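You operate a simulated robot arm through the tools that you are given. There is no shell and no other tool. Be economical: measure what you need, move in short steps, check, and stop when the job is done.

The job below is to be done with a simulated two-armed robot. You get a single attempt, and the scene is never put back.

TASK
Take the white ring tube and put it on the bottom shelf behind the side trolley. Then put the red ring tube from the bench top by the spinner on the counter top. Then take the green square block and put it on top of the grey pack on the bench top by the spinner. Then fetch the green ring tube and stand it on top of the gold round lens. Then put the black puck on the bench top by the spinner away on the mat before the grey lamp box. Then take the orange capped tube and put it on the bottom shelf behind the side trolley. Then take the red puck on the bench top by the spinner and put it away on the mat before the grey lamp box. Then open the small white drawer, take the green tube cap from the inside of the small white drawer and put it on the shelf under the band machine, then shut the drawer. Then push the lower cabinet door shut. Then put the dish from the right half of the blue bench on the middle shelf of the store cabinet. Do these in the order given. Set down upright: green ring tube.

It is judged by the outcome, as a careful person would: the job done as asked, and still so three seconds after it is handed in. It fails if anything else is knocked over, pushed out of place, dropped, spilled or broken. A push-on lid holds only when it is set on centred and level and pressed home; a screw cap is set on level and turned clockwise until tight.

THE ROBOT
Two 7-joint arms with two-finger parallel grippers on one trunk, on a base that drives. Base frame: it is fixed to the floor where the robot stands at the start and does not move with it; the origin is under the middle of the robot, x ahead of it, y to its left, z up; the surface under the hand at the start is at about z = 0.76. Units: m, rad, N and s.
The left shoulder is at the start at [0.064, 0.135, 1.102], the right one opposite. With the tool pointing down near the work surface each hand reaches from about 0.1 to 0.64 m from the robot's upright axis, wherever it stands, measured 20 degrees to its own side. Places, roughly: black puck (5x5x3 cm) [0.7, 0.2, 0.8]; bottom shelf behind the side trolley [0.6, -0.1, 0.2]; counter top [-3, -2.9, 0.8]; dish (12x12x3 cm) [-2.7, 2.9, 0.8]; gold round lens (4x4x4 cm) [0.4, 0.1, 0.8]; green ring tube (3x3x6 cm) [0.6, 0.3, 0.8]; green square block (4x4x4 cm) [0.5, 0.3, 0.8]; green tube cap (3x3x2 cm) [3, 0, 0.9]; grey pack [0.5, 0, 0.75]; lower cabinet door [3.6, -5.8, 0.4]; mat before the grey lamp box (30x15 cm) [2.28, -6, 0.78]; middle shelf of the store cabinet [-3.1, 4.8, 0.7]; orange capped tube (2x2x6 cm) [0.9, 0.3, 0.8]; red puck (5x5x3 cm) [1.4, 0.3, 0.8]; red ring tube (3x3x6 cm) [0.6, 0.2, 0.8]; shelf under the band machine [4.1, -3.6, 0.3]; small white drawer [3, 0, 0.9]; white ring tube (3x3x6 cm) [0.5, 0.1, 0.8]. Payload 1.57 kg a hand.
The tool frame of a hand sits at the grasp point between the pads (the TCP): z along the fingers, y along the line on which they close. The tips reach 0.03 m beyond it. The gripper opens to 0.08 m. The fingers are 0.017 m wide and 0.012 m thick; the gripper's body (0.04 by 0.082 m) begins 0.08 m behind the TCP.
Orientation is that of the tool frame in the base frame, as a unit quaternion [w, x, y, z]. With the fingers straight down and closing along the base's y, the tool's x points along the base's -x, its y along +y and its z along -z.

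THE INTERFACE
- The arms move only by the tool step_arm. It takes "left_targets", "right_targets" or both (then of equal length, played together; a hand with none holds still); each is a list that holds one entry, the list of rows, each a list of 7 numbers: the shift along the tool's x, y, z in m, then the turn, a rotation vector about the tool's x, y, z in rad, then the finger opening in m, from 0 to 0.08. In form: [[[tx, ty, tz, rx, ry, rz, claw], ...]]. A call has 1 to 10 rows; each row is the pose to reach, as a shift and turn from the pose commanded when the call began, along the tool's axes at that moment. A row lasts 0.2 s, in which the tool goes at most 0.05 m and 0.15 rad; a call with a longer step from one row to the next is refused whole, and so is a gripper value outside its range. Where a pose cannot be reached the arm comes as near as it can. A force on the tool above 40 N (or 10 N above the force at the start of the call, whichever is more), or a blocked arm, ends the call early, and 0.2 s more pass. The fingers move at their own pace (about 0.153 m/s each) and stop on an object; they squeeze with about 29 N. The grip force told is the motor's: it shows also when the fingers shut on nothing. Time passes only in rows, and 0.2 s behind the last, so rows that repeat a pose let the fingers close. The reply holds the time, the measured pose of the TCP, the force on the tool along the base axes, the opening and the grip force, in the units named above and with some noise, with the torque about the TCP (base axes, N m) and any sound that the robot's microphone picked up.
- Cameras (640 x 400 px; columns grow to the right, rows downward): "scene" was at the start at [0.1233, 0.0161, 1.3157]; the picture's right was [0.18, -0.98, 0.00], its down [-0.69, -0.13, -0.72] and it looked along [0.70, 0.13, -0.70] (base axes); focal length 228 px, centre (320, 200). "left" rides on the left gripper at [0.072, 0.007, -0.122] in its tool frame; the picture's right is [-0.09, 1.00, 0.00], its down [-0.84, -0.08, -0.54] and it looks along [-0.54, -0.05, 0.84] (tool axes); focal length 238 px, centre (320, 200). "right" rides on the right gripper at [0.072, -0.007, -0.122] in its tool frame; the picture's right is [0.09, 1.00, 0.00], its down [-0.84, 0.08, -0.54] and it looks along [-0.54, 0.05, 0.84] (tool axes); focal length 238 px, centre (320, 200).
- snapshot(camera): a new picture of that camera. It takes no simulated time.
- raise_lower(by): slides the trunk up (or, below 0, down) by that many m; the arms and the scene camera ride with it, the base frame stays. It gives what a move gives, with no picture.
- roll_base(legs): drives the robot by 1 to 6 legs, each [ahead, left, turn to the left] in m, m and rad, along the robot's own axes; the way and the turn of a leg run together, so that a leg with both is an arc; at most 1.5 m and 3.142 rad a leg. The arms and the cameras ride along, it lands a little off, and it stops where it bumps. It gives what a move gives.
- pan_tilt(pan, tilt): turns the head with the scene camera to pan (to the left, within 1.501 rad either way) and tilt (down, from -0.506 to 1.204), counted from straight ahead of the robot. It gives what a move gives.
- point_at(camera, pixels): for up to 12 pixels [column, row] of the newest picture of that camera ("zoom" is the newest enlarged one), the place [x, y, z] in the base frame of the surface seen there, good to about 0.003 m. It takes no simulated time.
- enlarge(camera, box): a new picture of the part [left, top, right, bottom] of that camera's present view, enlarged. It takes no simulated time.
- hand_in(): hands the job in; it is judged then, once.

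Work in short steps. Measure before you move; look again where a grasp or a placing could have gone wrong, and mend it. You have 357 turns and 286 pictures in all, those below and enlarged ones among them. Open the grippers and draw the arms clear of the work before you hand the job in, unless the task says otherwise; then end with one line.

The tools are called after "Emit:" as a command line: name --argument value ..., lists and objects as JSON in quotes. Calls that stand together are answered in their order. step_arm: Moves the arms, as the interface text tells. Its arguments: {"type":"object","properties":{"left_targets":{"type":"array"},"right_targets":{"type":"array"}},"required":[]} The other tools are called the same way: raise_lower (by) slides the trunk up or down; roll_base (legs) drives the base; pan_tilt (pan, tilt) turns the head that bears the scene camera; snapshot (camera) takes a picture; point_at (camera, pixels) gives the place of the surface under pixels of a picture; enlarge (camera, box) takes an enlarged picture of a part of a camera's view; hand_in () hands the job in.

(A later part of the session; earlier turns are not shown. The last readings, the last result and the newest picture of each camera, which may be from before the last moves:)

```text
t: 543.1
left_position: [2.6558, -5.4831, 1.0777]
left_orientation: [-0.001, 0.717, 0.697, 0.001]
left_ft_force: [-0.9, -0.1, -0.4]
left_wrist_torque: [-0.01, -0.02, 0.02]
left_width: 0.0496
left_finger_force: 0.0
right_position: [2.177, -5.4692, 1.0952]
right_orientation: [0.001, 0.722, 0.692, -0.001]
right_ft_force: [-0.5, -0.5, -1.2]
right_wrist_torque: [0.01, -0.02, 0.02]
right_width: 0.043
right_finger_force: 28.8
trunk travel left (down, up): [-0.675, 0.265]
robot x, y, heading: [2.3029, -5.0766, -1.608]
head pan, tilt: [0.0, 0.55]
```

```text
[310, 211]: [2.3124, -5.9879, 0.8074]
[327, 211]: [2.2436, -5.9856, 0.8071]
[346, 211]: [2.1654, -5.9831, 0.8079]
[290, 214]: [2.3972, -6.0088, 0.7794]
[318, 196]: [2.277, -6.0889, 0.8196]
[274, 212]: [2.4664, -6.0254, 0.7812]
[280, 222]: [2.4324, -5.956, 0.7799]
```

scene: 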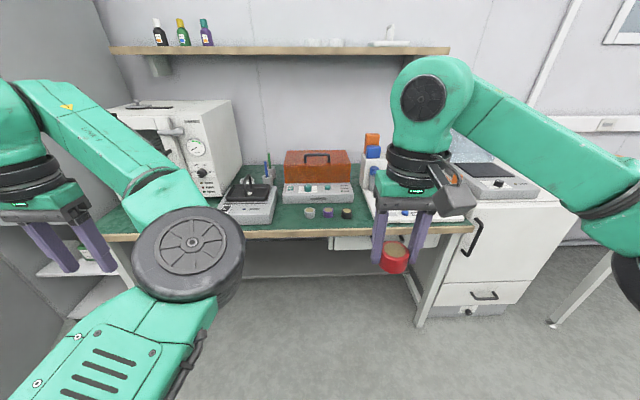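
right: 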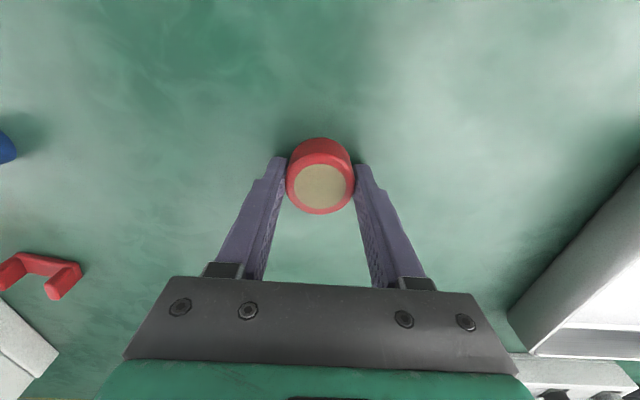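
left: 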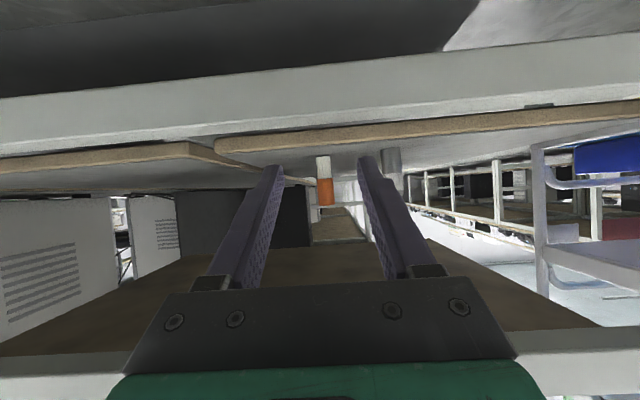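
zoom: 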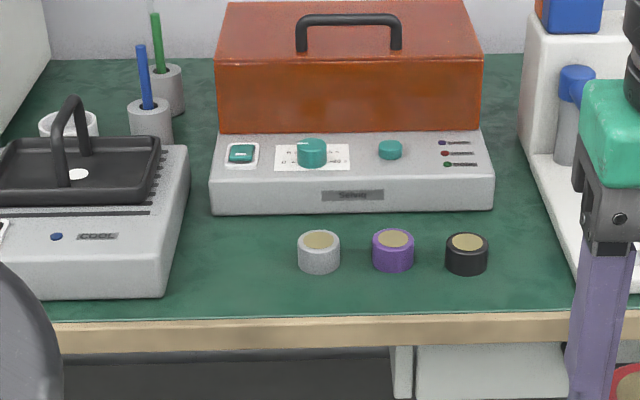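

Target for the red puck: (2.39,-5.99), left of the grey one. I square up and roll in.

Emit:
roll_base --legs '[[0, 0, 0.038], [0, 0.199, 0], [0.5, 0, 0]]'

Emit:
snapshot --camera "right"

Emit:
snapshot --camera "scene"

```text
t: 547.6
left_position: [2.8634, -5.9703, 1.0775]
left_orientation: [0.0, 0.708, 0.706, -0.001]
left_ft_force: [-1.1, -0.2, 0.8]
left_wrist_torque: [0.02, 0.01, -0.01]
left_width: 0.0501
left_finger_force: 0.0
right_position: [2.3856, -5.9671, 1.0952]
right_orientation: [0.001, 0.713, 0.702, -0.002]
right_ft_force: [-0.1, -0.3, -1.0]
right_wrist_torque: [-0.03, -0.07, 0.04]
right_width: 0.0431
right_finger_force: 29.4
trunk travel left (down, up): [-0.675, 0.265]
robot x, y, heading: [2.5056, -5.5761, -1.581]
head pan, tilt: [0.0, 0.55]
```

```text
128 pictures are left
```

right: 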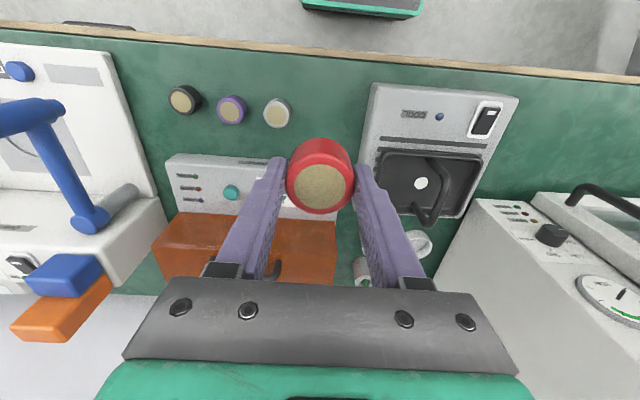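

```text
127 pictures are left
```

scene: 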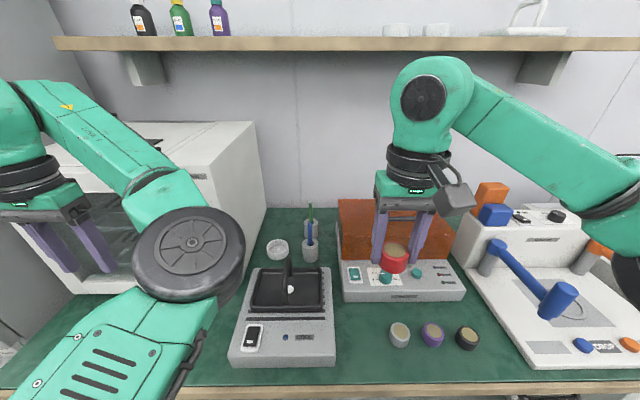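

Landing spot is free. I descend to just above the table.

Emit:
step_arm --right_targets '[[[-0.01, 0.002, 0.04, 0, 0, 0, 0.02], [-0.02, 0.004, 0.08, 0, 0, 0, 0.02], [-0.02, 0.004, 0.12, 0, 0, 0, 0.02], [-0.02, 0.004, 0.16, 0, 0, 0, 0.02], [-0.02, 0.004, 0.2, 0, 0, 0, 0.02], [-0.02, 0.004, 0.24, 0, 0, 0, 0.02], [-0.02, 0.004, 0.27, 0, 0, 0, 0.02], [-0.02, 0.004, 0.275, 0, 0, 0, 0.02]]]'

Emit:
snapshot --camera "right"

```text
t: 549.5
left_position: [2.8631, -5.9694, 1.0777]
left_orientation: [0.0, 0.709, 0.706, 0.001]
left_ft_force: [0.4, 0.1, 0.2]
left_wrist_torque: [0.01, -0.02, 0.01]
left_width: 0.05
left_finger_force: 0.1
right_position: [2.3895, -5.9891, 0.8193]
right_orientation: [0.002, 0.712, 0.702, -0.003]
right_ft_force: [-0.3, 0.1, -1.4]
right_wrist_torque: [0.04, 0.01, -0.01]
right_width: 0.0431
right_finger_force: 28.6
trunk travel left (down, up): [-0.675, 0.265]
robot x, y, heading: [2.5006, -5.5763, -1.583]
head pan, tilt: [0.0, 0.55]
```

```text
126 pictures are left
```

right: 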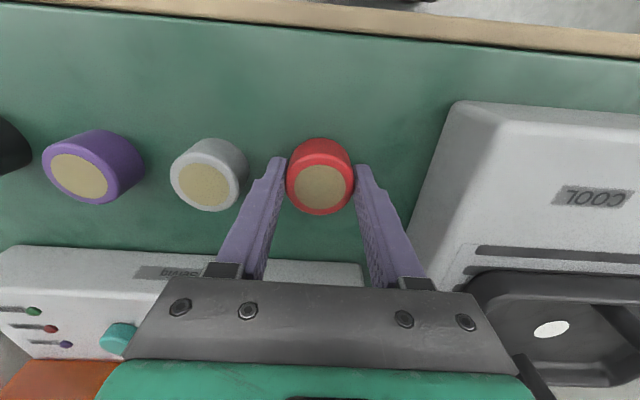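

Emit:
step_arm --right_targets '[[[0, 0, 0.003, 0, 0, 0, 0.02], [0, 0, 0.005, 0, 0, 0, 0.02], [0, 0, 0.006, 0, 0, 0, 0.02], [0, 0, 0.007, 0, 0, 0, 0.02]]]'

```text
t: 550.5
left_position: [2.8637, -5.9702, 1.0774]
left_orientation: [-0.001, 0.708, 0.706, 0.001]
left_ft_force: [-0.7, 0.2, 0.8]
left_wrist_torque: [-0.03, -0.04, 0.01]
left_width: 0.0502
left_finger_force: 0.1
right_position: [2.3887, -5.9888, 0.813]
right_orientation: [0.001, 0.712, 0.702, -0.002]
right_ft_force: [1.8, -0.1, -0.4]
right_wrist_torque: [-0.01, -0.02, 0.0]
right_width: 0.0431
right_finger_force: 29.5
trunk travel left (down, up): [-0.675, 0.265]
robot x, y, heading: [2.5041, -5.574, -1.578]
head pan, tilt: [0.0, 0.55]
```

Emit:
step_arm --right_targets '[[[0, 0, 0.001, 0, 0, 0, 0.02], [0, 0, 0.002, 0, 0, 0, 0.02], [0, 0, 0.003, 0, 0, 0, 0.02]]]'

```text
t: 551.2
left_position: [2.8637, -5.9681, 1.0785]
left_orientation: [0.001, 0.708, 0.706, 0.0]
left_ft_force: [-0.6, -0.8, -0.7]
left_wrist_torque: [0.01, 0.02, 0.02]
left_width: 0.0499
left_finger_force: 0.1
right_position: [2.389, -5.9888, 0.8128]
right_orientation: [0.004, 0.713, 0.701, -0.003]
right_ft_force: [-4.8, -5.3, 21.7]
right_wrist_torque: [0.06, -0.01, 0.02]
right_width: 0.0432
right_finger_force: 28.5
trunk travel left (down, up): [-0.675, 0.265]
robot x, y, heading: [2.5031, -5.5727, -1.585]
head pan, tilt: [0.0, 0.55]
```

Contact. I relieve, open narrowly and rise.

Emit:
step_arm --right_targets '[[[0, 0, -0.003, 0, 0, 0, 0.02], [0, 0, -0.003, 0, 0, 0, 0.048], [0, 0, -0.003, 0, 0, 0, 0.053], [0, 0, -0.003, 0, 0, 0, 0.053], [0, 0, -0.03, 0, 0, 0, 0.053], [0, 0, -0.07, 0, 0, 0, 0.053], [0, 0, -0.12, 0, 0, 0, 0.053], [0, 0, -0.17, 0, 0, 0, 0.053], [0, 0, -0.22, 0, 0, 0, 0.053], [0, 0, -0.27, 0, 0, 0, 0.053]]]'

Emit:
snapshot --camera "right"

```text
t: 553.5
left_position: [2.8633, -5.9699, 1.0773]
left_orientation: [0.0, 0.708, 0.706, 0.001]
left_ft_force: [-0.1, 0.8, -0.5]
left_wrist_torque: [-0.04, 0.02, 0.0]
left_width: 0.0498
left_finger_force: 0.1
right_position: [2.3882, -5.9841, 1.0819]
right_orientation: [0.001, 0.712, 0.702, -0.003]
right_ft_force: [0.0, -0.4, 0.1]
right_wrist_torque: [0.0, 0.02, -0.03]
right_width: 0.0531
right_finger_force: 0.1
trunk travel left (down, up): [-0.675, 0.265]
robot x, y, heading: [2.5023, -5.5766, -1.58]
head pan, tilt: [0.0, 0.55]
```

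```text
125 pictures are left
```

right: 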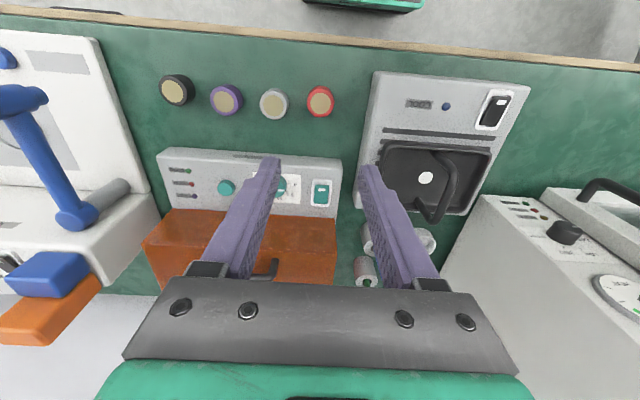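

Red puck placed. I back off and look left (+x) for the way to the drawer and band machine.

Emit:
roll_base --legs '[[-0.5, 0, 0.01]]'

Emit:
pan_tilt --pan 1.5 --tilt 0.3

Emit:
snapshot --camera "scene"

```text
t: 556.4
left_position: [2.8697, -5.4754, 1.077]
left_orientation: [0.0, 0.707, 0.708, 0.001]
left_ft_force: [0.9, 0.6, 0.1]
left_wrist_torque: [0.02, -0.02, -0.01]
left_width: 0.05
left_finger_force: 0.0
right_position: [2.3939, -5.4927, 1.0806]
right_orientation: [0.001, 0.71, 0.704, -0.003]
right_ft_force: [-1.0, -0.2, -1.2]
right_wrist_torque: [-0.01, 0.01, 0.02]
right_width: 0.0529
right_finger_force: 0.0
trunk travel left (down, up): [-0.675, 0.265]
robot x, y, heading: [2.5088, -5.0795, -1.576]
head pan, tilt: [0.0, 0.55]
```

```text
t: 558.0
left_position: [2.8697, -5.4751, 1.0773]
left_orientation: [0.0, 0.707, 0.708, 0.001]
left_ft_force: [-1.2, 0.1, -0.2]
left_wrist_torque: [-0.03, 0.0, 0.0]
left_width: 0.0503
left_finger_force: 0.2
right_position: [2.3938, -5.4918, 1.0811]
right_orientation: [0.001, 0.71, 0.704, -0.003]
right_ft_force: [0.2, 0.3, -0.6]
right_wrist_torque: [0.02, 0.01, -0.02]
right_width: 0.0528
right_finger_force: 0.0
trunk travel left (down, up): [-0.675, 0.265]
robot x, y, heading: [2.5038, -5.0843, -1.576]
head pan, tilt: [1.499, 0.3]
```

```text
124 pictures are left
```

scene: 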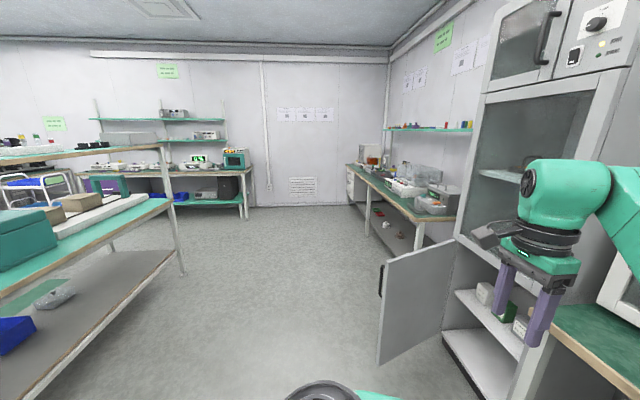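

The island bench with a low grey shelf is on the left; the open cabinet door at (400,310). I measure both.

Emit:
point_at --camera "scene" --pixels '[[172, 200], [182, 272], [160, 258], [110, 310], [60, 350], [50, 250], [380, 280], [380, 360], [440, 260], [445, 325], [375, 230], [300, 200]]'

Emit:
enlarge --camera "scene" --box '[0, 130, 260, 380]'

```text
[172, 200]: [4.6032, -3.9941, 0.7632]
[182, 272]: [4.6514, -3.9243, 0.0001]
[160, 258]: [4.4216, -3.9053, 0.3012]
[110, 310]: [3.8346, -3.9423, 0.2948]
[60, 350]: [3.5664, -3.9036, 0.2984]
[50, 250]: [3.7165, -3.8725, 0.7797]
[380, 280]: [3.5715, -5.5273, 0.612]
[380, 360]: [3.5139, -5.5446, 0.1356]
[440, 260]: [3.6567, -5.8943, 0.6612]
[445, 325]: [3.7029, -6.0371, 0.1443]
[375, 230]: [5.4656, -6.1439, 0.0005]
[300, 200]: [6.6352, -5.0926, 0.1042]
```

```text
1.60 times, centred on (130, 255) of scene
```

zoom: 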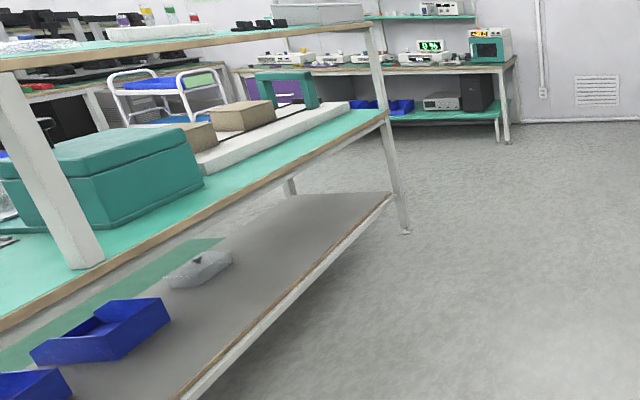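

The lower shelf (z 0.30, front y≈-3.95) lies under the band machine at the island. Now I return to the aisle for the drawer.

Emit:
roll_base --legs '[[0, -1.45, 0], [0, -1.45, 0.03], [0, -1.05, 0.03], [-0.9, 0, 0]]'

```text
t: 581.5
left_position: [-1.1254, -4.5895, 1.0777]
left_orientation: [0.0, 0.692, 0.722, 0.001]
left_ft_force: [0.6, -0.4, -0.3]
left_wrist_torque: [0.0, -0.01, -0.03]
left_width: 0.05
left_finger_force: 0.1
right_position: [-1.5992, -4.6266, 1.0804]
right_orientation: [0.001, 0.697, 0.717, -0.002]
right_ft_force: [0.6, -1.4, -1.2]
right_wrist_torque: [-0.02, 0.03, -0.01]
right_width: 0.053
right_finger_force: 0.0
trunk travel left (down, up): [-0.675, 0.265]
robot x, y, heading: [-1.5018, -4.2066, -1.534]
head pan, tilt: [1.499, 0.3]
```

Emit:
roll_base --legs '[[0, 0, -0.037], [-1.5, 0, 0], [-1.45, 0.3, 0], [-1.4, 0.45, 0], [-1.1, 0, 0]]'

Emit:
pan_tilt --pan 1.0 --tilt 0.4

Emit:
snapshot --camera "scene"

```text
t: 608.7
left_position: [-0.3301, 0.9135, 1.0777]
left_orientation: [-0.001, 0.703, 0.711, -0.001]
left_ft_force: [-0.1, 0.3, -0.2]
left_wrist_torque: [0.01, 0.03, 0.0]
left_width: 0.0501
left_finger_force: 0.0
right_position: [-0.8059, 0.8912, 1.0801]
right_orientation: [0.001, 0.707, 0.707, -0.002]
right_ft_force: [-1.0, -0.7, 0.8]
right_wrist_torque: [-0.03, -0.01, 0.01]
right_width: 0.0529
right_finger_force: 0.0
trunk travel left (down, up): [-0.675, 0.265]
robot x, y, heading: [-0.696, 1.3042, -1.569]
head pan, tilt: [1.499, 0.3]
```

```text
t: 609.6
left_position: [-0.3294, 0.9135, 1.0779]
left_orientation: [0.0, 0.703, 0.711, 0.001]
left_ft_force: [0.8, 0.8, 0.8]
left_wrist_torque: [0.01, 0.01, 0.03]
left_width: 0.0502
left_finger_force: 0.1
right_position: [-0.8051, 0.8912, 1.0819]
right_orientation: [0.002, 0.707, 0.707, -0.003]
right_ft_force: [0.1, 0.2, 0.8]
right_wrist_torque: [0.0, -0.01, -0.01]
right_width: 0.0529
right_finger_force: 0.1
trunk travel left (down, up): [-0.675, 0.265]
robot x, y, heading: [-0.6944, 1.3053, -1.568]
head pan, tilt: [1.0, 0.4]
```

```text
122 pictures are left
```

scene: 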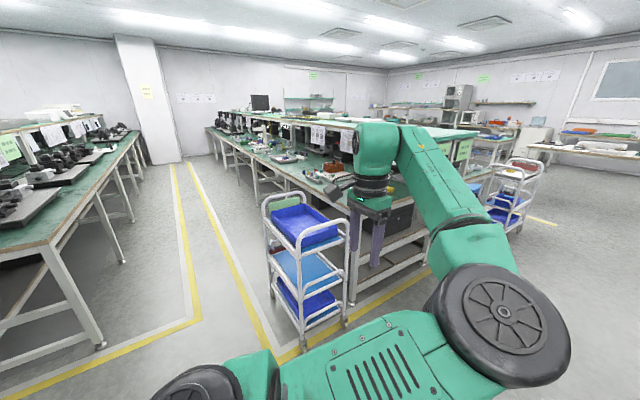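

The aisle is clear. I strafe to x≈3.05 and look at the bench there.

Emit:
roll_base --legs '[[0.05, 1.45, 0.02], [0, 1.45, 0.03], [0, 0.85, 0.02]]'

Emit:
pan_tilt --pan 0.0 --tilt 0.5

Emit:
snapshot --camera "scene"

```text
t: 628.0
left_position: [3.5034, 0.9508, 1.0775]
left_orientation: [-0.001, 0.691, 0.723, 0.001]
left_ft_force: [-0.4, 0.9, -0.8]
left_wrist_torque: [-0.02, -0.02, -0.02]
left_width: 0.0498
left_finger_force: 0.0
right_position: [3.029, 0.9104, 1.0805]
right_orientation: [0.001, 0.695, 0.719, -0.002]
right_ft_force: [-0.2, -0.4, 0.4]
right_wrist_torque: [-0.03, 0.01, 0.0]
right_width: 0.0529
right_finger_force: 0.1
trunk travel left (down, up): [-0.675, 0.265]
robot x, y, heading: [3.1252, 1.3275, -1.533]
head pan, tilt: [1.0, 0.4]
```

```text
t: 629.3
left_position: [3.505, 0.9518, 1.0767]
left_orientation: [-0.001, 0.691, 0.723, 0.0]
left_ft_force: [0.5, -0.3, -0.1]
left_wrist_torque: [0.01, 0.01, 0.0]
left_width: 0.0499
left_finger_force: 0.0
right_position: [3.0295, 0.913, 1.0814]
right_orientation: [0.002, 0.695, 0.719, -0.002]
right_ft_force: [0.0, -0.8, 0.0]
right_wrist_torque: [-0.01, -0.02, 0.01]
right_width: 0.053
right_finger_force: 0.0
trunk travel left (down, up): [-0.675, 0.265]
robot x, y, heading: [3.1238, 1.3299, -1.533]
head pan, tilt: [0.0, 0.499]
```

```text
121 pictures are left
```

scene: 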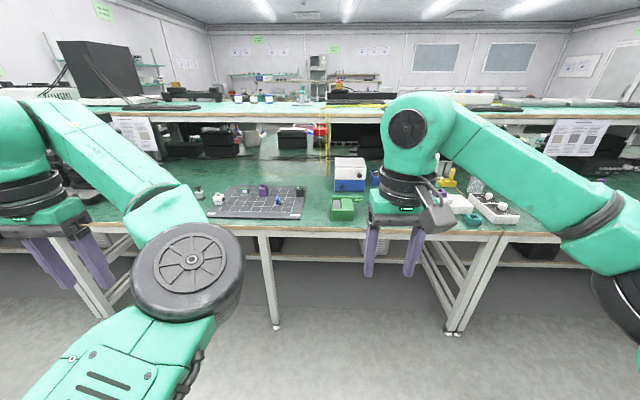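

A small cabinet stands at (350,175). I enlarge it.

Emit:
enlarge --camera "scene" --box '[270, 130, 450, 240]'

Emit:
point_at --camera "scene" --pixels '[[350, 162], [350, 173], [350, 185], [338, 185], [362, 185], [343, 205], [260, 200], [340, 232], [350, 155]]'

```text
3.56 times, centred on (360, 185) of scene
```

zoom: 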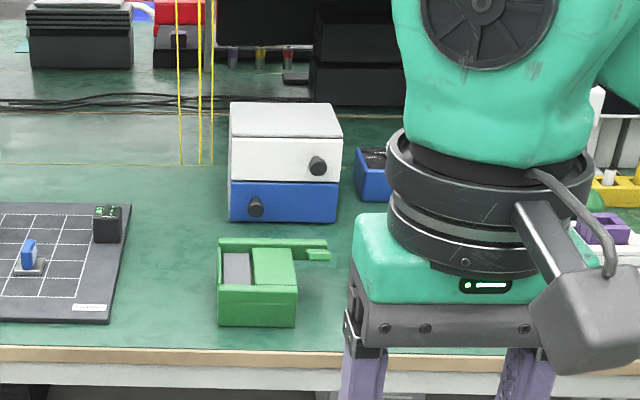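

```text
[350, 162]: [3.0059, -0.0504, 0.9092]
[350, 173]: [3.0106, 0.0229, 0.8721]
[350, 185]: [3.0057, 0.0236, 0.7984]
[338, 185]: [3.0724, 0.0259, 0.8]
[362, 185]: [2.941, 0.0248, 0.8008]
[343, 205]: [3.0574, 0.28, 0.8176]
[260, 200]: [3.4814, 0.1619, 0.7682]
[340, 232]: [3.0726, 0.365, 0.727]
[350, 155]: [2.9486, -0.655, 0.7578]
```

The white drawer's knob is near (2.965,0.04,0.87). I'll pull it with the left hand pitched; first I move that hand forward top-down, then pitch it to 30°, in free space.

Emit:
step_arm --left_targets '[[[-0.03, -0.033, 0.015, 0, 0, 0, 0.05], [-0.06, -0.066, 0.03, 0, 0, 0, 0.05], [-0.09, -0.099, 0.045, 0, 0, 0, 0.05], [-0.12, -0.132, 0.06, 0, 0, 0, 0.05], [-0.15, -0.165, 0.075, 0, 0, 0, 0.05], [-0.18, -0.2, 0.09, 0, 0, 0, 0.05], [-0.22, -0.22, 0.11, 0, 0, 0, 0.05]]]'

Emit:
step_arm --left_targets '[[[-0.008, 0, 0.004, 0, -0.131, 0, 0.05], [-0.016, 0, 0.008, 0, -0.262, 0, 0.05], [-0.024, 0, 0.012, 0, -0.393, 0, 0.05], [-0.032, 0, 0.016, 0, -0.524, 0, 0.05], [-0.04, 0, 0.02, 0, -0.654, 0, 0.05], [-0.048, 0, 0.024, 0, -0.785, 0, 0.05], [-0.056, 0, 0.028, 0, -0.916, 0, 0.05], [-0.065, 0, 0.032, 0, -1.047, 0, 0.05]]]'

Emit:
snapshot --camera "scene"

```text
t: 630.9
left_position: [3.3033, 0.7398, 0.974]
left_orientation: [0.0, 0.689, 0.724, 0.001]
left_ft_force: [0.2, -0.7, 0.3]
left_wrist_torque: [0.01, 0.01, 0.04]
left_width: 0.0502
left_finger_force: 0.0
left hand out of reach, approached as far as the arm can: row 1, 2, 3, 4, 5, 7
right_position: [3.0299, 0.9126, 1.0815]
right_orientation: [0.001, 0.694, 0.72, -0.001]
right_ft_force: [0.6, 0.4, -0.3]
right_wrist_torque: [0.0, 0.03, -0.02]
right_width: 0.0529
right_finger_force: 0.0
trunk travel left (down, up): [-0.675, 0.265]
robot x, y, heading: [3.1254, 1.3289, -1.531]
head pan, tilt: [0.0, 0.499]
```

```text
t: 632.9
left_position: [3.3411, 0.6728, 0.9611]
left_orientation: [0.393, 0.587, 0.626, -0.331]
left_ft_force: [0.2, 0.7, -0.2]
left_wrist_torque: [-0.01, 0.03, 0.01]
left_width: 0.05
left_finger_force: 0.1
right_position: [3.03, 0.9106, 1.0801]
right_orientation: [0.001, 0.695, 0.719, -0.002]
right_ft_force: [-0.4, -0.7, -0.5]
right_wrist_torque: [0.01, 0.0, 0.01]
right_width: 0.0529
right_finger_force: 0.1
trunk travel left (down, up): [-0.675, 0.265]
robot x, y, heading: [3.1249, 1.3285, -1.535]
head pan, tilt: [0.0, 0.499]
stopped in row 8 (left hand): the arm was blocked; the commanded pose is now the measured one
```

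```text
119 pictures are left
```

scene: 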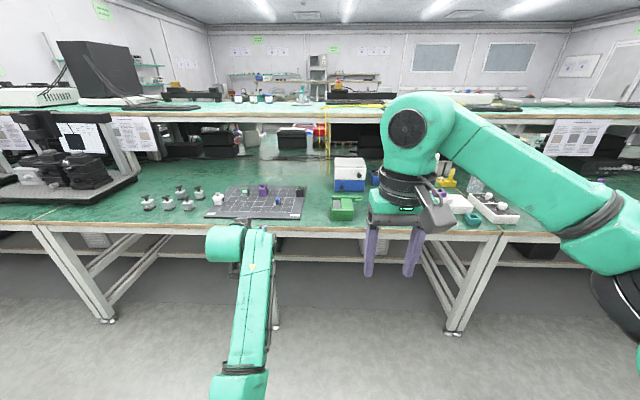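

I true the left hand, square the heading, and shift to line up with the knob.

Emit:
roll_base --legs '[[0, 0, -0.036], [0, -0.35, 0], [0.4, 0, 0]]'

Emit:
step_arm --left_targets '[[[0, 0, 0, 0.036, 0.015, -0.007, 0.05], [0, 0, 0, 0.072, 0.03, -0.014, 0.05], [0, 0, 0, 0.072, 0.03, -0.014, 0.05]]]'

Emit:
snapshot --camera "scene"

Emit:
snapshot --camera "left"

```text
t: 637.7
left_position: [2.9735, 0.2518, 0.9604]
left_orientation: [0.388, 0.595, 0.618, -0.337]
left_ft_force: [-0.7, -0.4, -0.1]
left_wrist_torque: [0.01, -0.02, 0.0]
left_width: 0.05
left_finger_force: 0.1
right_position: [2.6699, 0.502, 1.0819]
right_orientation: [0.001, 0.705, 0.709, -0.003]
right_ft_force: [-0.3, 0.0, -0.2]
right_wrist_torque: [0.01, -0.01, 0.03]
right_width: 0.053
right_finger_force: 0.0
trunk travel left (down, up): [-0.675, 0.265]
robot x, y, heading: [2.7754, 0.9159, -1.562]
head pan, tilt: [0.0, 0.499]
```

```text
t: 638.5
left_position: [2.9739, 0.2525, 0.9585]
left_orientation: [0.354, 0.61, 0.615, -0.352]
left_ft_force: [-0.2, -0.1, -0.8]
left_wrist_torque: [0.02, -0.01, 0.0]
left_width: 0.0502
left_finger_force: 0.0
right_position: [2.6691, 0.5002, 1.0824]
right_orientation: [0.001, 0.705, 0.709, -0.002]
right_ft_force: [-0.4, -0.1, -0.1]
right_wrist_torque: [0.06, -0.01, 0.04]
right_width: 0.053
right_finger_force: 0.0
trunk travel left (down, up): [-0.675, 0.265]
robot x, y, heading: [2.7767, 0.9176, -1.562]
head pan, tilt: [0.0, 0.499]
```

```text
118 pictures are left
```

scene: 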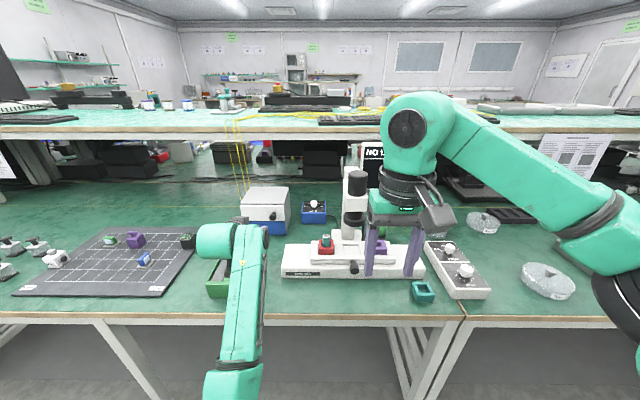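

```text
117 pictures are left
```

left: 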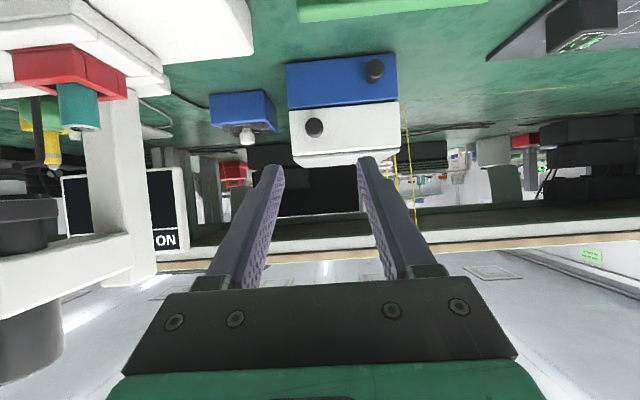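

The white drawer with its knob (314,127) is ahead. I measure it and the microscope-like device near my right hand.

Emit:
point_at --camera "left" --pixels '[[314, 127], [310, 127], [318, 127], [314, 120], [314, 135], [345, 128], [292, 115], [398, 110], [345, 158]]'

Emit:
point_at --camera "scene" --pixels '[[355, 170], [352, 195], [315, 262], [270, 190]]'

Emit:
enlarge --camera "left" --box '[270, 40, 430, 180]'

```text
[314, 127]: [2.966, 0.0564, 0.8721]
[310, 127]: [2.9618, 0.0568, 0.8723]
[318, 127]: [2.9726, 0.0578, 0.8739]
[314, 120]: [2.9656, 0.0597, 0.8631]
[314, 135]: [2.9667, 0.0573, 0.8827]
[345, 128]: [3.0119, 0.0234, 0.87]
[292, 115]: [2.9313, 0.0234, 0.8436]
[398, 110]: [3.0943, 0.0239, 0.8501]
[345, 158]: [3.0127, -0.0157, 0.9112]
```

```text
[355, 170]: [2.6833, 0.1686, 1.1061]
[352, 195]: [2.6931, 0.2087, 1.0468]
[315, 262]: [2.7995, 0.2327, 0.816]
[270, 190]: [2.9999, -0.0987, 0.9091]
```

```text
2.86 times, centred on (350, 110) of left
```

zoom: 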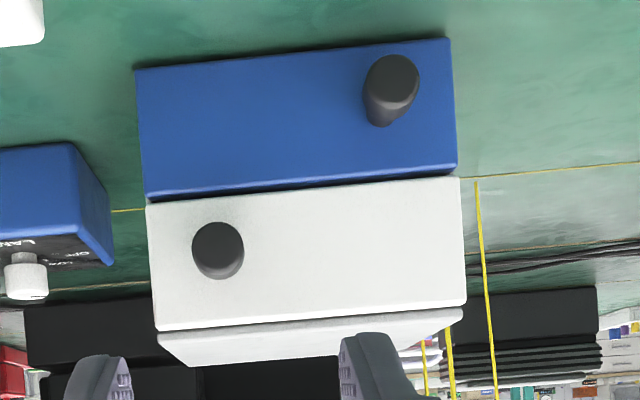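

Knob: centre (2.966, 0.023–0.057, 0.8725). I lower the left hand to its height, raise and withdraw the right hand, then approach by base.

Emit:
step_arm --left_targets '[[[0.017, -0.002, 0.01, 0, 0, 0, 0.05], [0.034, -0.004, 0.02, 0, 0, 0, 0.05], [0.051, -0.006, 0.03, 0, 0, 0, 0.05], [0.068, -0.008, 0.039, 0, 0, 0, 0.05]]]' --right_targets '[[[0.02, 0, -0.04, 0, 0, 0, 0.05], [0.04, 0, -0.08, 0, 0, 0, 0.05], [0.06, 0, -0.12, 0, 0, 0, 0.05], [0.08, 0, -0.15, 0, 0, 0, 0.05]]]'

Emit:
roll_base --legs '[[0.14, 0, -0.008]]'

Emit:
snapshot --camera "left"

Emit:
snapshot --camera "scene"

```text
t: 639.5
left_position: [2.9671, 0.253, 0.8821]
left_orientation: [0.354, 0.61, 0.615, -0.352]
left_ft_force: [0.8, 0.5, 0.9]
left_wrist_torque: [0.01, 0.0, 0.0]
left_width: 0.0497
left_finger_force: 0.0
right_position: [2.6693, 0.5805, 1.2336]
right_orientation: [0.002, 0.705, 0.709, -0.003]
right_ft_force: [0.2, 0.5, 0.0]
right_wrist_torque: [-0.03, 0.03, 0.01]
right_width: 0.0498
right_finger_force: 0.1
trunk travel left (down, up): [-0.675, 0.265]
robot x, y, heading: [2.777, 0.9144, -1.565]
head pan, tilt: [0.0, 0.499]
```

```text
t: 640.9
left_position: [2.9575, 0.1126, 0.8827]
left_orientation: [0.353, 0.613, 0.611, -0.355]
left_ft_force: [0.3, 0.1, 0.7]
left_wrist_torque: [-0.01, 0.0, -0.02]
left_width: 0.0504
left_finger_force: 0.1
right_position: [2.6654, 0.4441, 1.2323]
right_orientation: [0.002, 0.709, 0.705, -0.003]
right_ft_force: [-0.6, 0.2, -0.3]
right_wrist_torque: [-0.01, 0.01, 0.03]
right_width: 0.0499
right_finger_force: 0.1
trunk travel left (down, up): [-0.675, 0.265]
robot x, y, heading: [2.778, 0.7777, -1.574]
head pan, tilt: [0.0, 0.499]
```

```text
115 pictures are left
```

left: 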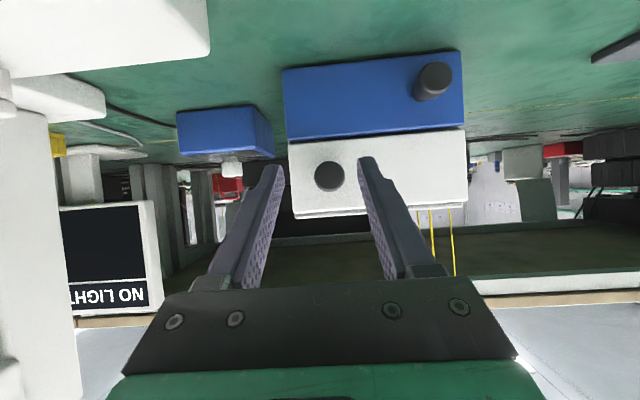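

```text
114 pictures are left
```

scene: 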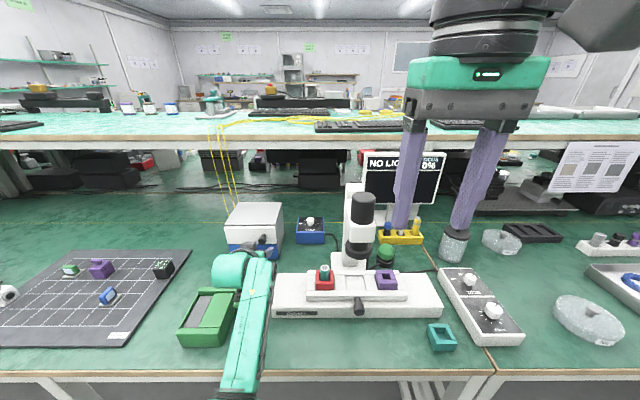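

Knob at (328,176): I shift 8 mm left, then advance 0.05 m around the knob and close.

Emit:
step_arm --left_targets '[[[0, 0.0085, 0, 0, 0, 0, 0.05], [-0.008, 0.0085, 0.015, 0, 0, 0, 0.05], [-0.016, 0.0085, 0.03, 0, 0, 0, 0.05], [-0.0233, 0.0085, 0.0443, 0, 0, 0, 0.05], [-0.0233, 0.0085, 0.0443, 0, 0, 0, 0.05]]]'

Emit:
snapshot --camera "left"

```text
t: 642.0
left_position: [2.9665, 0.0613, 0.8794]
left_orientation: [0.352, 0.614, 0.611, -0.355]
left_ft_force: [-0.1, 0.3, -0.4]
left_wrist_torque: [-0.01, 0.01, 0.01]
left_width: 0.05
left_finger_force: 0.1
right_position: [2.6649, 0.4413, 1.2317]
right_orientation: [0.001, 0.709, 0.705, -0.002]
right_ft_force: [0.2, 0.0, 0.4]
right_wrist_torque: [0.02, -0.03, 0.0]
right_width: 0.0499
right_finger_force: 0.1
trunk travel left (down, up): [-0.675, 0.265]
robot x, y, heading: [2.776, 0.7735, -1.578]
head pan, tilt: [0.0, 0.499]
```

```text
113 pictures are left
```

left: 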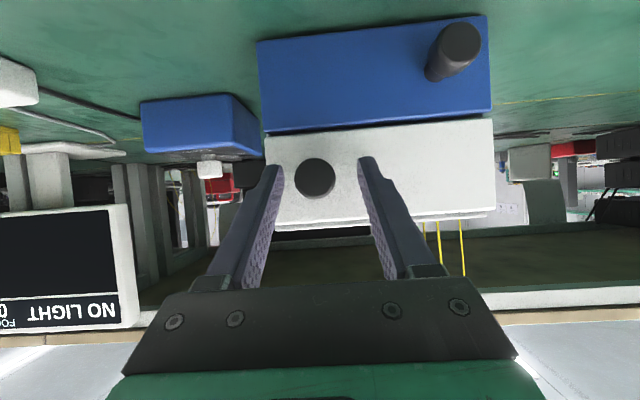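

The knob sits between the fingertips. I close.

Emit:
step_arm --left_targets '[[[0, 0, 0, 0, 0, 0, 0.03], [0, 0, 0, 0, 0, 0, 0.0], [0, 0, 0, 0, 0, 0, 0.0], [0, 0, 0, 0, 0, 0, 0.0]]]'

Emit:
snapshot --camera "left"

```text
t: 643.0
left_position: [2.9657, 0.061, 0.8779]
left_orientation: [0.351, 0.615, 0.611, -0.354]
left_ft_force: [-9.8, -0.3, -0.6]
left_wrist_torque: [-0.19, 0.17, -0.04]
left_width: 0.0255
left_finger_force: 36.9
right_position: [2.6628, 0.441, 1.2306]
right_orientation: [0.002, 0.709, 0.705, -0.002]
right_ft_force: [0.7, 0.0, -0.1]
right_wrist_torque: [0.01, 0.02, 0.01]
right_width: 0.0499
right_finger_force: 0.2
trunk travel left (down, up): [-0.675, 0.265]
robot x, y, heading: [2.7801, 0.7782, -1.577]
head pan, tilt: [0.0, 0.499]
```

```text
112 pictures are left
```

left: 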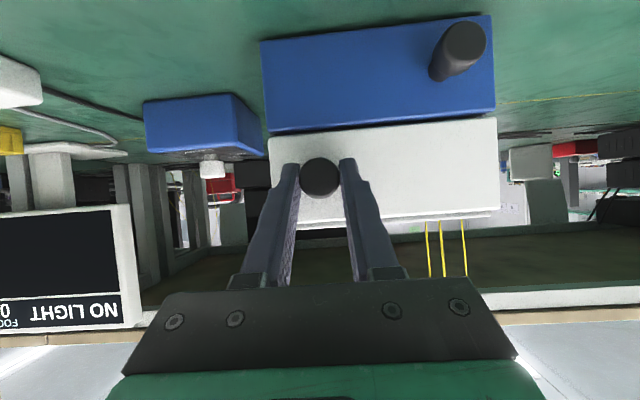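

Knob gripped. I pull straight back 0.1 m by small arm steps.

Emit:
step_arm --left_targets '[[[0.01, 0, -0.0173, 0, 0, 0, 0.0], [0.02, 0, -0.0346, 0, 0, 0, 0.0], [0.03, 0, -0.052, 0, 0, 0, 0.0], [0.04, 0, -0.0693, 0, 0, 0, 0.0], [0.05, 0, -0.0866, 0, 0, 0, 0.0]]]'

Emit:
snapshot --camera "left"

Emit:
snapshot --camera "scene"

```text
t: 644.2
left_position: [2.9638, 0.1603, 0.879]
left_orientation: [0.352, 0.615, 0.611, -0.353]
left_ft_force: [-18.6, 0.4, -2.6]
left_wrist_torque: [0.05, 0.18, -0.05]
left_width: 0.0256
left_finger_force: 36.5
right_position: [2.6607, 0.4421, 1.2312]
right_orientation: [0.002, 0.709, 0.705, -0.002]
right_ft_force: [0.1, -0.2, -0.3]
right_wrist_torque: [0.02, 0.01, -0.01]
right_width: 0.0501
right_finger_force: 0.1
trunk travel left (down, up): [-0.675, 0.265]
robot x, y, heading: [2.7804, 0.7787, -1.572]
head pan, tilt: [0.0, 0.499]
```

```text
111 pictures are left
```

left: 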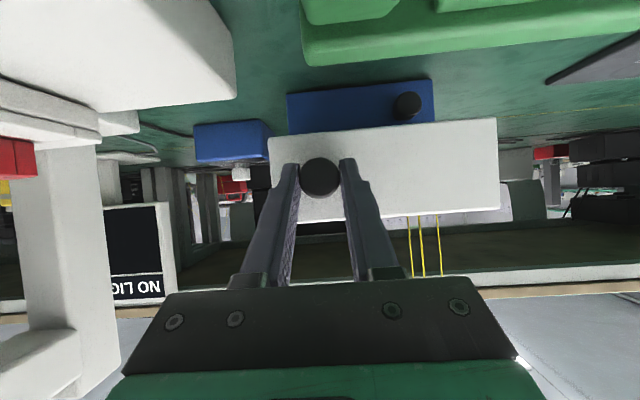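

```text
110 pictures are left
```

scene: 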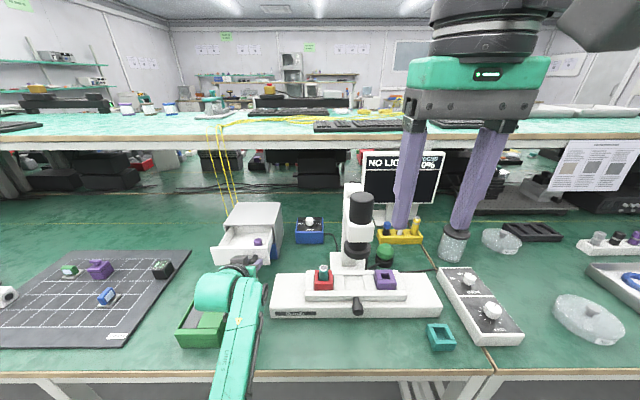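

The drawer is open 0.1 m. I look inside.

Emit:
enlarge --camera "scene" --box '[200, 190, 300, 280]'

```text
4.44 times, centred on (250, 235) of scene
```

zoom: 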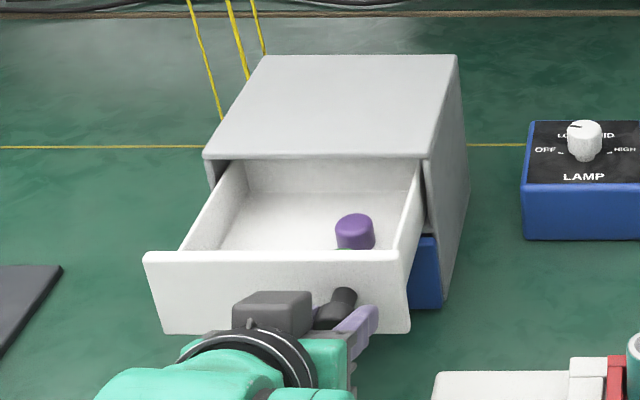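

A purple cap is visible; the green one may hide behind the front panel. I release the knob, draw back, and view from above.

Emit:
step_arm --left_targets '[[[0, 0, 0, 0, 0, 0, 0.03], [0, 0, 0, 0, 0, 0, 0.05], [0.01, 0, -0.02, 0, 0, 0, 0.05], [0.02, 0, -0.045, 0, 0, 0, 0.05], [0.03, 0, -0.07, 0, 0, 0, 0.05], [0.0, 0, -0.09, 0, 0, 0, 0.05], [-0.04, 0, -0.11, 0, 0, 0, 0.05], [-0.08, 0, -0.13, 0, 0, 0, 0.05]]]'

Emit:
pan_tilt --pan 0.3 --tilt 0.8

Emit:
snapshot --camera "scene"

```text
t: 646.0
left_position: [2.9685, 0.2336, 1.0133]
left_orientation: [0.351, 0.615, 0.611, -0.354]
left_ft_force: [1.0, 0.1, 0.2]
left_wrist_torque: [0.0, 0.01, 0.01]
left_width: 0.0501
left_finger_force: 0.0
right_position: [2.6648, 0.441, 1.2315]
right_orientation: [0.001, 0.708, 0.706, -0.003]
right_ft_force: [0.1, 0.2, -0.2]
right_wrist_torque: [0.02, -0.01, 0.03]
right_width: 0.05
right_finger_force: 0.0
trunk travel left (down, up): [-0.675, 0.265]
robot x, y, heading: [2.778, 0.7772, -1.573]
head pan, tilt: [0.0, 0.499]
```

```text
t: 646.9
left_position: [2.9684, 0.2337, 1.0136]
left_orientation: [0.351, 0.614, 0.611, -0.354]
left_ft_force: [0.3, 0.5, -0.1]
left_wrist_torque: [0.0, 0.0, 0.01]
left_width: 0.0502
left_finger_force: 0.1
right_position: [2.6656, 0.4409, 1.2308]
right_orientation: [0.002, 0.709, 0.705, -0.002]
right_ft_force: [0.4, -0.6, 0.5]
right_wrist_torque: [0.01, -0.01, -0.02]
right_width: 0.05
right_finger_force: 0.0
trunk travel left (down, up): [-0.675, 0.265]
robot x, y, heading: [2.7764, 0.7774, -1.575]
head pan, tilt: [0.3, 0.799]
```

```text
108 pictures are left
```

scene: 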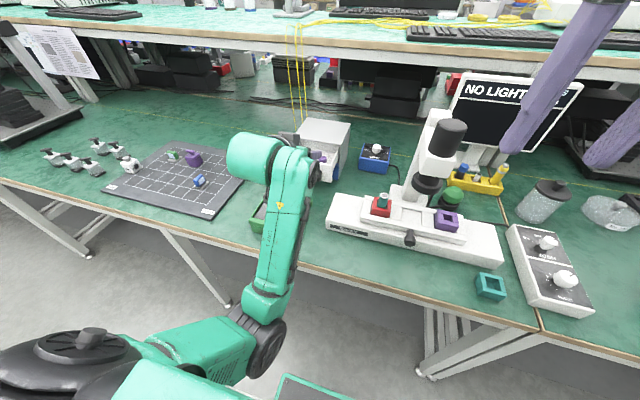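

I back off, restore the left hand, and bring the right hand (top-down) over the drawer.

Emit:
roll_base --legs '[[-0.35, 0, 0], [0, 0.33, 0]]'

Emit:
step_arm --left_targets '[[[-0.001, 0.025, -0.035, 0, 0.131, 0, 0.05], [-0.002, 0.05, -0.07, 0, 0.262, 0, 0.05], [-0.004, 0.075, -0.106, 0, 0.393, 0, 0.05], [-0.005, 0.1, -0.141, 0, 0.524, 0, 0.05], [-0.006, 0.125, -0.177, 0, 0.654, 0, 0.05], [-0.007, 0.15, -0.212, 0, 0.785, 0, 0.05], [-0.008, 0.175, -0.248, 0, 0.916, 0, 0.05], [-0.01, 0.18, -0.26, 0, 1.047, 0, 0.05]]]'

Emit:
pan_tilt --pan 0.0 --tilt 0.6

Emit:
snapshot --camera "scene"

```text
t: 650.9
left_position: [3.3037, 0.5752, 1.0151]
left_orientation: [0.351, 0.616, 0.61, -0.355]
left_ft_force: [-0.8, 0.2, -0.8]
left_wrist_torque: [-0.02, 0.02, -0.02]
left_width: 0.0501
left_finger_force: 0.1
right_position: [3.0012, 0.784, 1.2319]
right_orientation: [0.002, 0.71, 0.704, -0.003]
right_ft_force: [0.1, -0.4, 0.1]
right_wrist_torque: [0.0, -0.02, 0.0]
right_width: 0.05
right_finger_force: 0.0
trunk travel left (down, up): [-0.675, 0.265]
robot x, y, heading: [3.117, 1.1187, -1.572]
head pan, tilt: [0.3, 0.799]
```

```text
t: 652.7
left_position: [3.4864, 0.7948, 1.1553]
left_orientation: [-0.002, 0.71, 0.704, 0.001]
left_ft_force: [0.3, -0.7, -0.7]
left_wrist_torque: [0.03, -0.03, -0.01]
left_width: 0.0499
left_finger_force: 0.0
left hand out of reach, approached as far as the arm can: row 2, 3, 4, 5, 6, 7
right_position: [3.0013, 0.7837, 1.2313]
right_orientation: [0.002, 0.711, 0.703, -0.002]
right_ft_force: [0.6, -0.7, 0.2]
right_wrist_torque: [0.01, -0.02, 0.01]
right_width: 0.0501
right_finger_force: 0.0
trunk travel left (down, up): [-0.675, 0.265]
robot x, y, heading: [3.1136, 1.1153, -1.572]
head pan, tilt: [0.3, 0.799]
```

```text
t: 653.5
left_position: [3.4871, 0.7938, 1.1544]
left_orientation: [-0.001, 0.71, 0.705, 0.0]
left_ft_force: [0.7, 0.3, 0.4]
left_wrist_torque: [0.03, -0.04, 0.0]
left_width: 0.0498
left_finger_force: 0.2
right_position: [3.0025, 0.7836, 1.232]
right_orientation: [0.001, 0.71, 0.704, -0.003]
right_ft_force: [-0.9, -0.8, 0.0]
right_wrist_torque: [-0.02, 0.01, 0.01]
right_width: 0.0501
right_finger_force: 0.0
trunk travel left (down, up): [-0.675, 0.265]
robot x, y, heading: [3.1173, 1.1171, -1.576]
head pan, tilt: [0.0, 0.6]
```

```text
107 pictures are left
```

scene: 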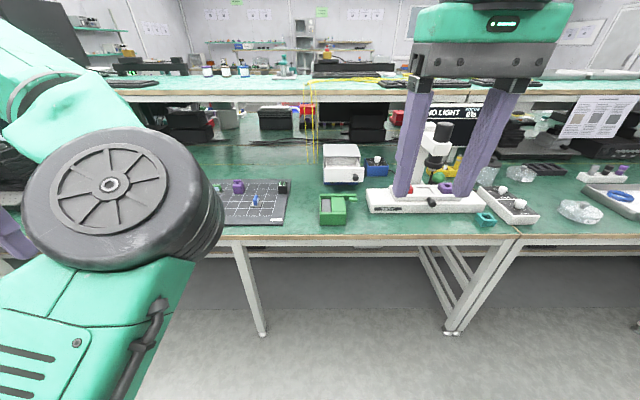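

I roll in 0.47 m and look through the right camera.

Emit:
roll_base --legs '[[0.48, 0, 0.004]]'

Emit:
step_arm --right_targets '[[[-0.035, 0, 0.02, 0, 0, 0, 0.05], [-0.07, 0, 0.04, 0, 0, 0, 0.05], [-0.105, 0, 0.06, 0, 0, 0, 0.05], [-0.14, 0, 0.08, 0, 0, 0, 0.05], [-0.17, 0, 0.11, 0, 0, 0, 0.05]]]'

Emit:
snapshot --camera "right"

Emit:
snapshot --camera "scene"

```text
t: 656.3
left_position: [3.4885, 0.3296, 1.1531]
left_orientation: [-0.001, 0.708, 0.706, 0.0]
left_ft_force: [0.5, -0.4, 0.2]
left_wrist_torque: [0.0, 0.0, 0.01]
left_width: 0.05
left_finger_force: 0.1
right_position: [3.0044, 0.3166, 1.2311]
right_orientation: [0.001, 0.707, 0.707, -0.003]
right_ft_force: [0.0, -0.2, 0.0]
right_wrist_torque: [0.0, -0.02, 0.02]
right_width: 0.0503
right_finger_force: 0.1
trunk travel left (down, up): [-0.675, 0.265]
robot x, y, heading: [3.1165, 0.6464, -1.566]
head pan, tilt: [0.0, 0.6]
```

```text
t: 657.5
left_position: [3.4889, 0.327, 1.1536]
left_orientation: [-0.002, 0.708, 0.707, 0.001]
left_ft_force: [0.8, -0.7, 0.5]
left_wrist_torque: [0.04, 0.0, 0.03]
left_width: 0.0498
left_finger_force: 0.1
right_position: [3.006, 0.142, 1.1226]
right_orientation: [0.002, 0.708, 0.706, -0.002]
right_ft_force: [0.6, -0.1, 0.1]
right_wrist_torque: [0.03, 0.0, -0.01]
right_width: 0.0501
right_finger_force: 0.0
trunk travel left (down, up): [-0.675, 0.265]
robot x, y, heading: [3.1167, 0.6505, -1.57]
head pan, tilt: [0.0, 0.6]
```

```text
106 pictures are left
```

right: 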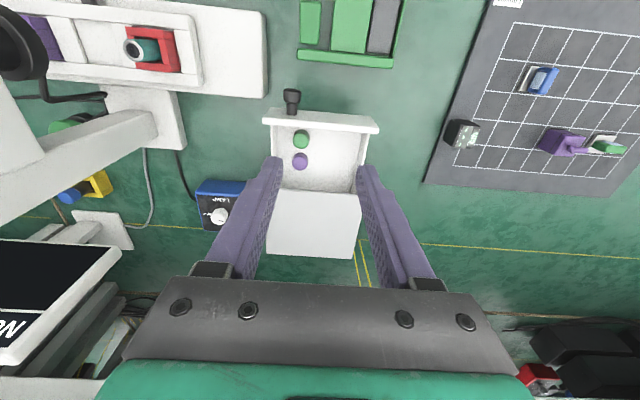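

```text
105 pictures are left
```

scene: 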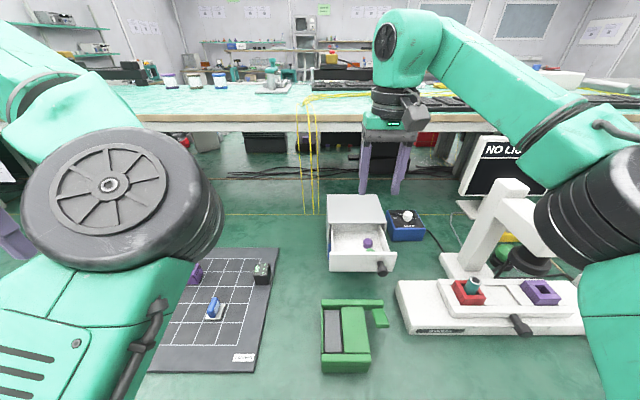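

The green cap (301,139) lies beside the purple (300,160) in the drawer. I measure.

Emit:
enlarge --camera "right" --box '[240, 80, 400, 210]'

Emit:
point_at --camera "right" --pixels '[[301, 139], [300, 161], [294, 139], [308, 139], [325, 150], [272, 120], [375, 125], [330, 118], [330, 187], [274, 150], [366, 150]]'

```text
3.08 times, centred on (320, 145) of right
```

zoom: 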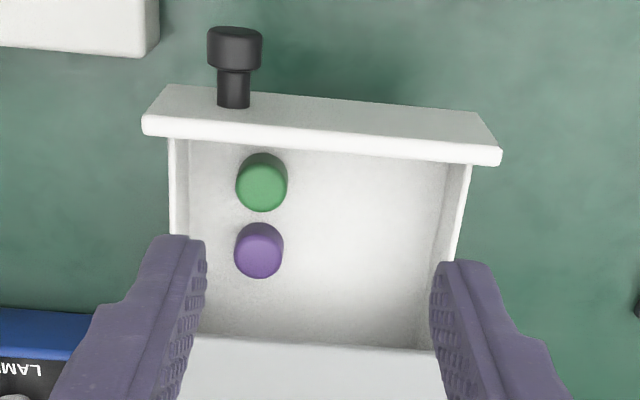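

```text
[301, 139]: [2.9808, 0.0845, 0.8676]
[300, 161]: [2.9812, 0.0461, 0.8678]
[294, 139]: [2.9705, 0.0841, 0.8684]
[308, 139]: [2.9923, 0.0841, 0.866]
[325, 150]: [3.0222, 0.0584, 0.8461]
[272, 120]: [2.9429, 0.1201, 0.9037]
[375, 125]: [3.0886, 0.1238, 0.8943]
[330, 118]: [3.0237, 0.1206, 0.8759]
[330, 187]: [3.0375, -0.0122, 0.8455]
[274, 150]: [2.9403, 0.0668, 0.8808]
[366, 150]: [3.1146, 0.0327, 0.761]
```

Green cap: (2.981,0.0845), top z 0.868; wall inner x≈2.948. I go above it with a narrow opening.

Emit:
step_arm --right_targets '[[[-0.014, -0.005, 0.035, 0, 0, 0, 0.034], [-0.028, -0.01, 0.07, 0, 0, 0, 0.034], [-0.042, -0.016, 0.105, 0, 0, 0, 0.034], [-0.0575, -0.022, 0.14, 0, 0, 0, 0.034], [-0.0575, -0.022, 0.17, 0, 0, 0, 0.034], [-0.0575, -0.022, 0.17, 0, 0, 0, 0.034]]]'

Emit:
snapshot --camera "right"

```text
t: 658.9
left_position: [3.4897, 0.3294, 1.155]
left_orientation: [-0.001, 0.709, 0.706, 0.0]
left_ft_force: [0.0, 0.5, 0.4]
left_wrist_torque: [0.01, 0.03, 0.0]
left_width: 0.05
left_finger_force: 0.1
right_position: [2.9811, 0.0851, 0.9508]
right_orientation: [0.002, 0.707, 0.707, -0.003]
right_ft_force: [1.0, 0.6, 0.4]
right_wrist_torque: [-0.01, 0.02, 0.02]
right_width: 0.0339
right_finger_force: 0.0
trunk travel left (down, up): [-0.675, 0.265]
robot x, y, heading: [3.1156, 0.6545, -1.572]
head pan, tilt: [0.0, 0.6]
```

```text
103 pictures are left
```

right: 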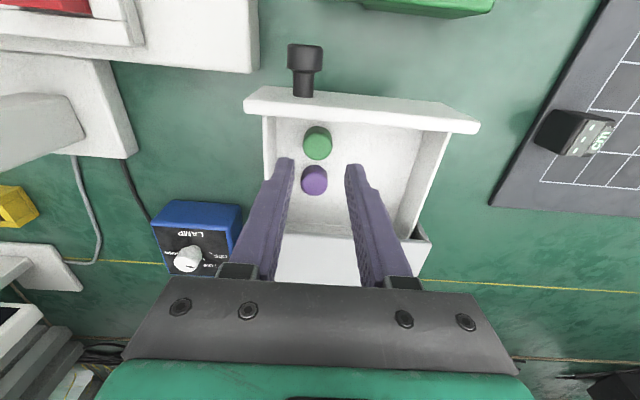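

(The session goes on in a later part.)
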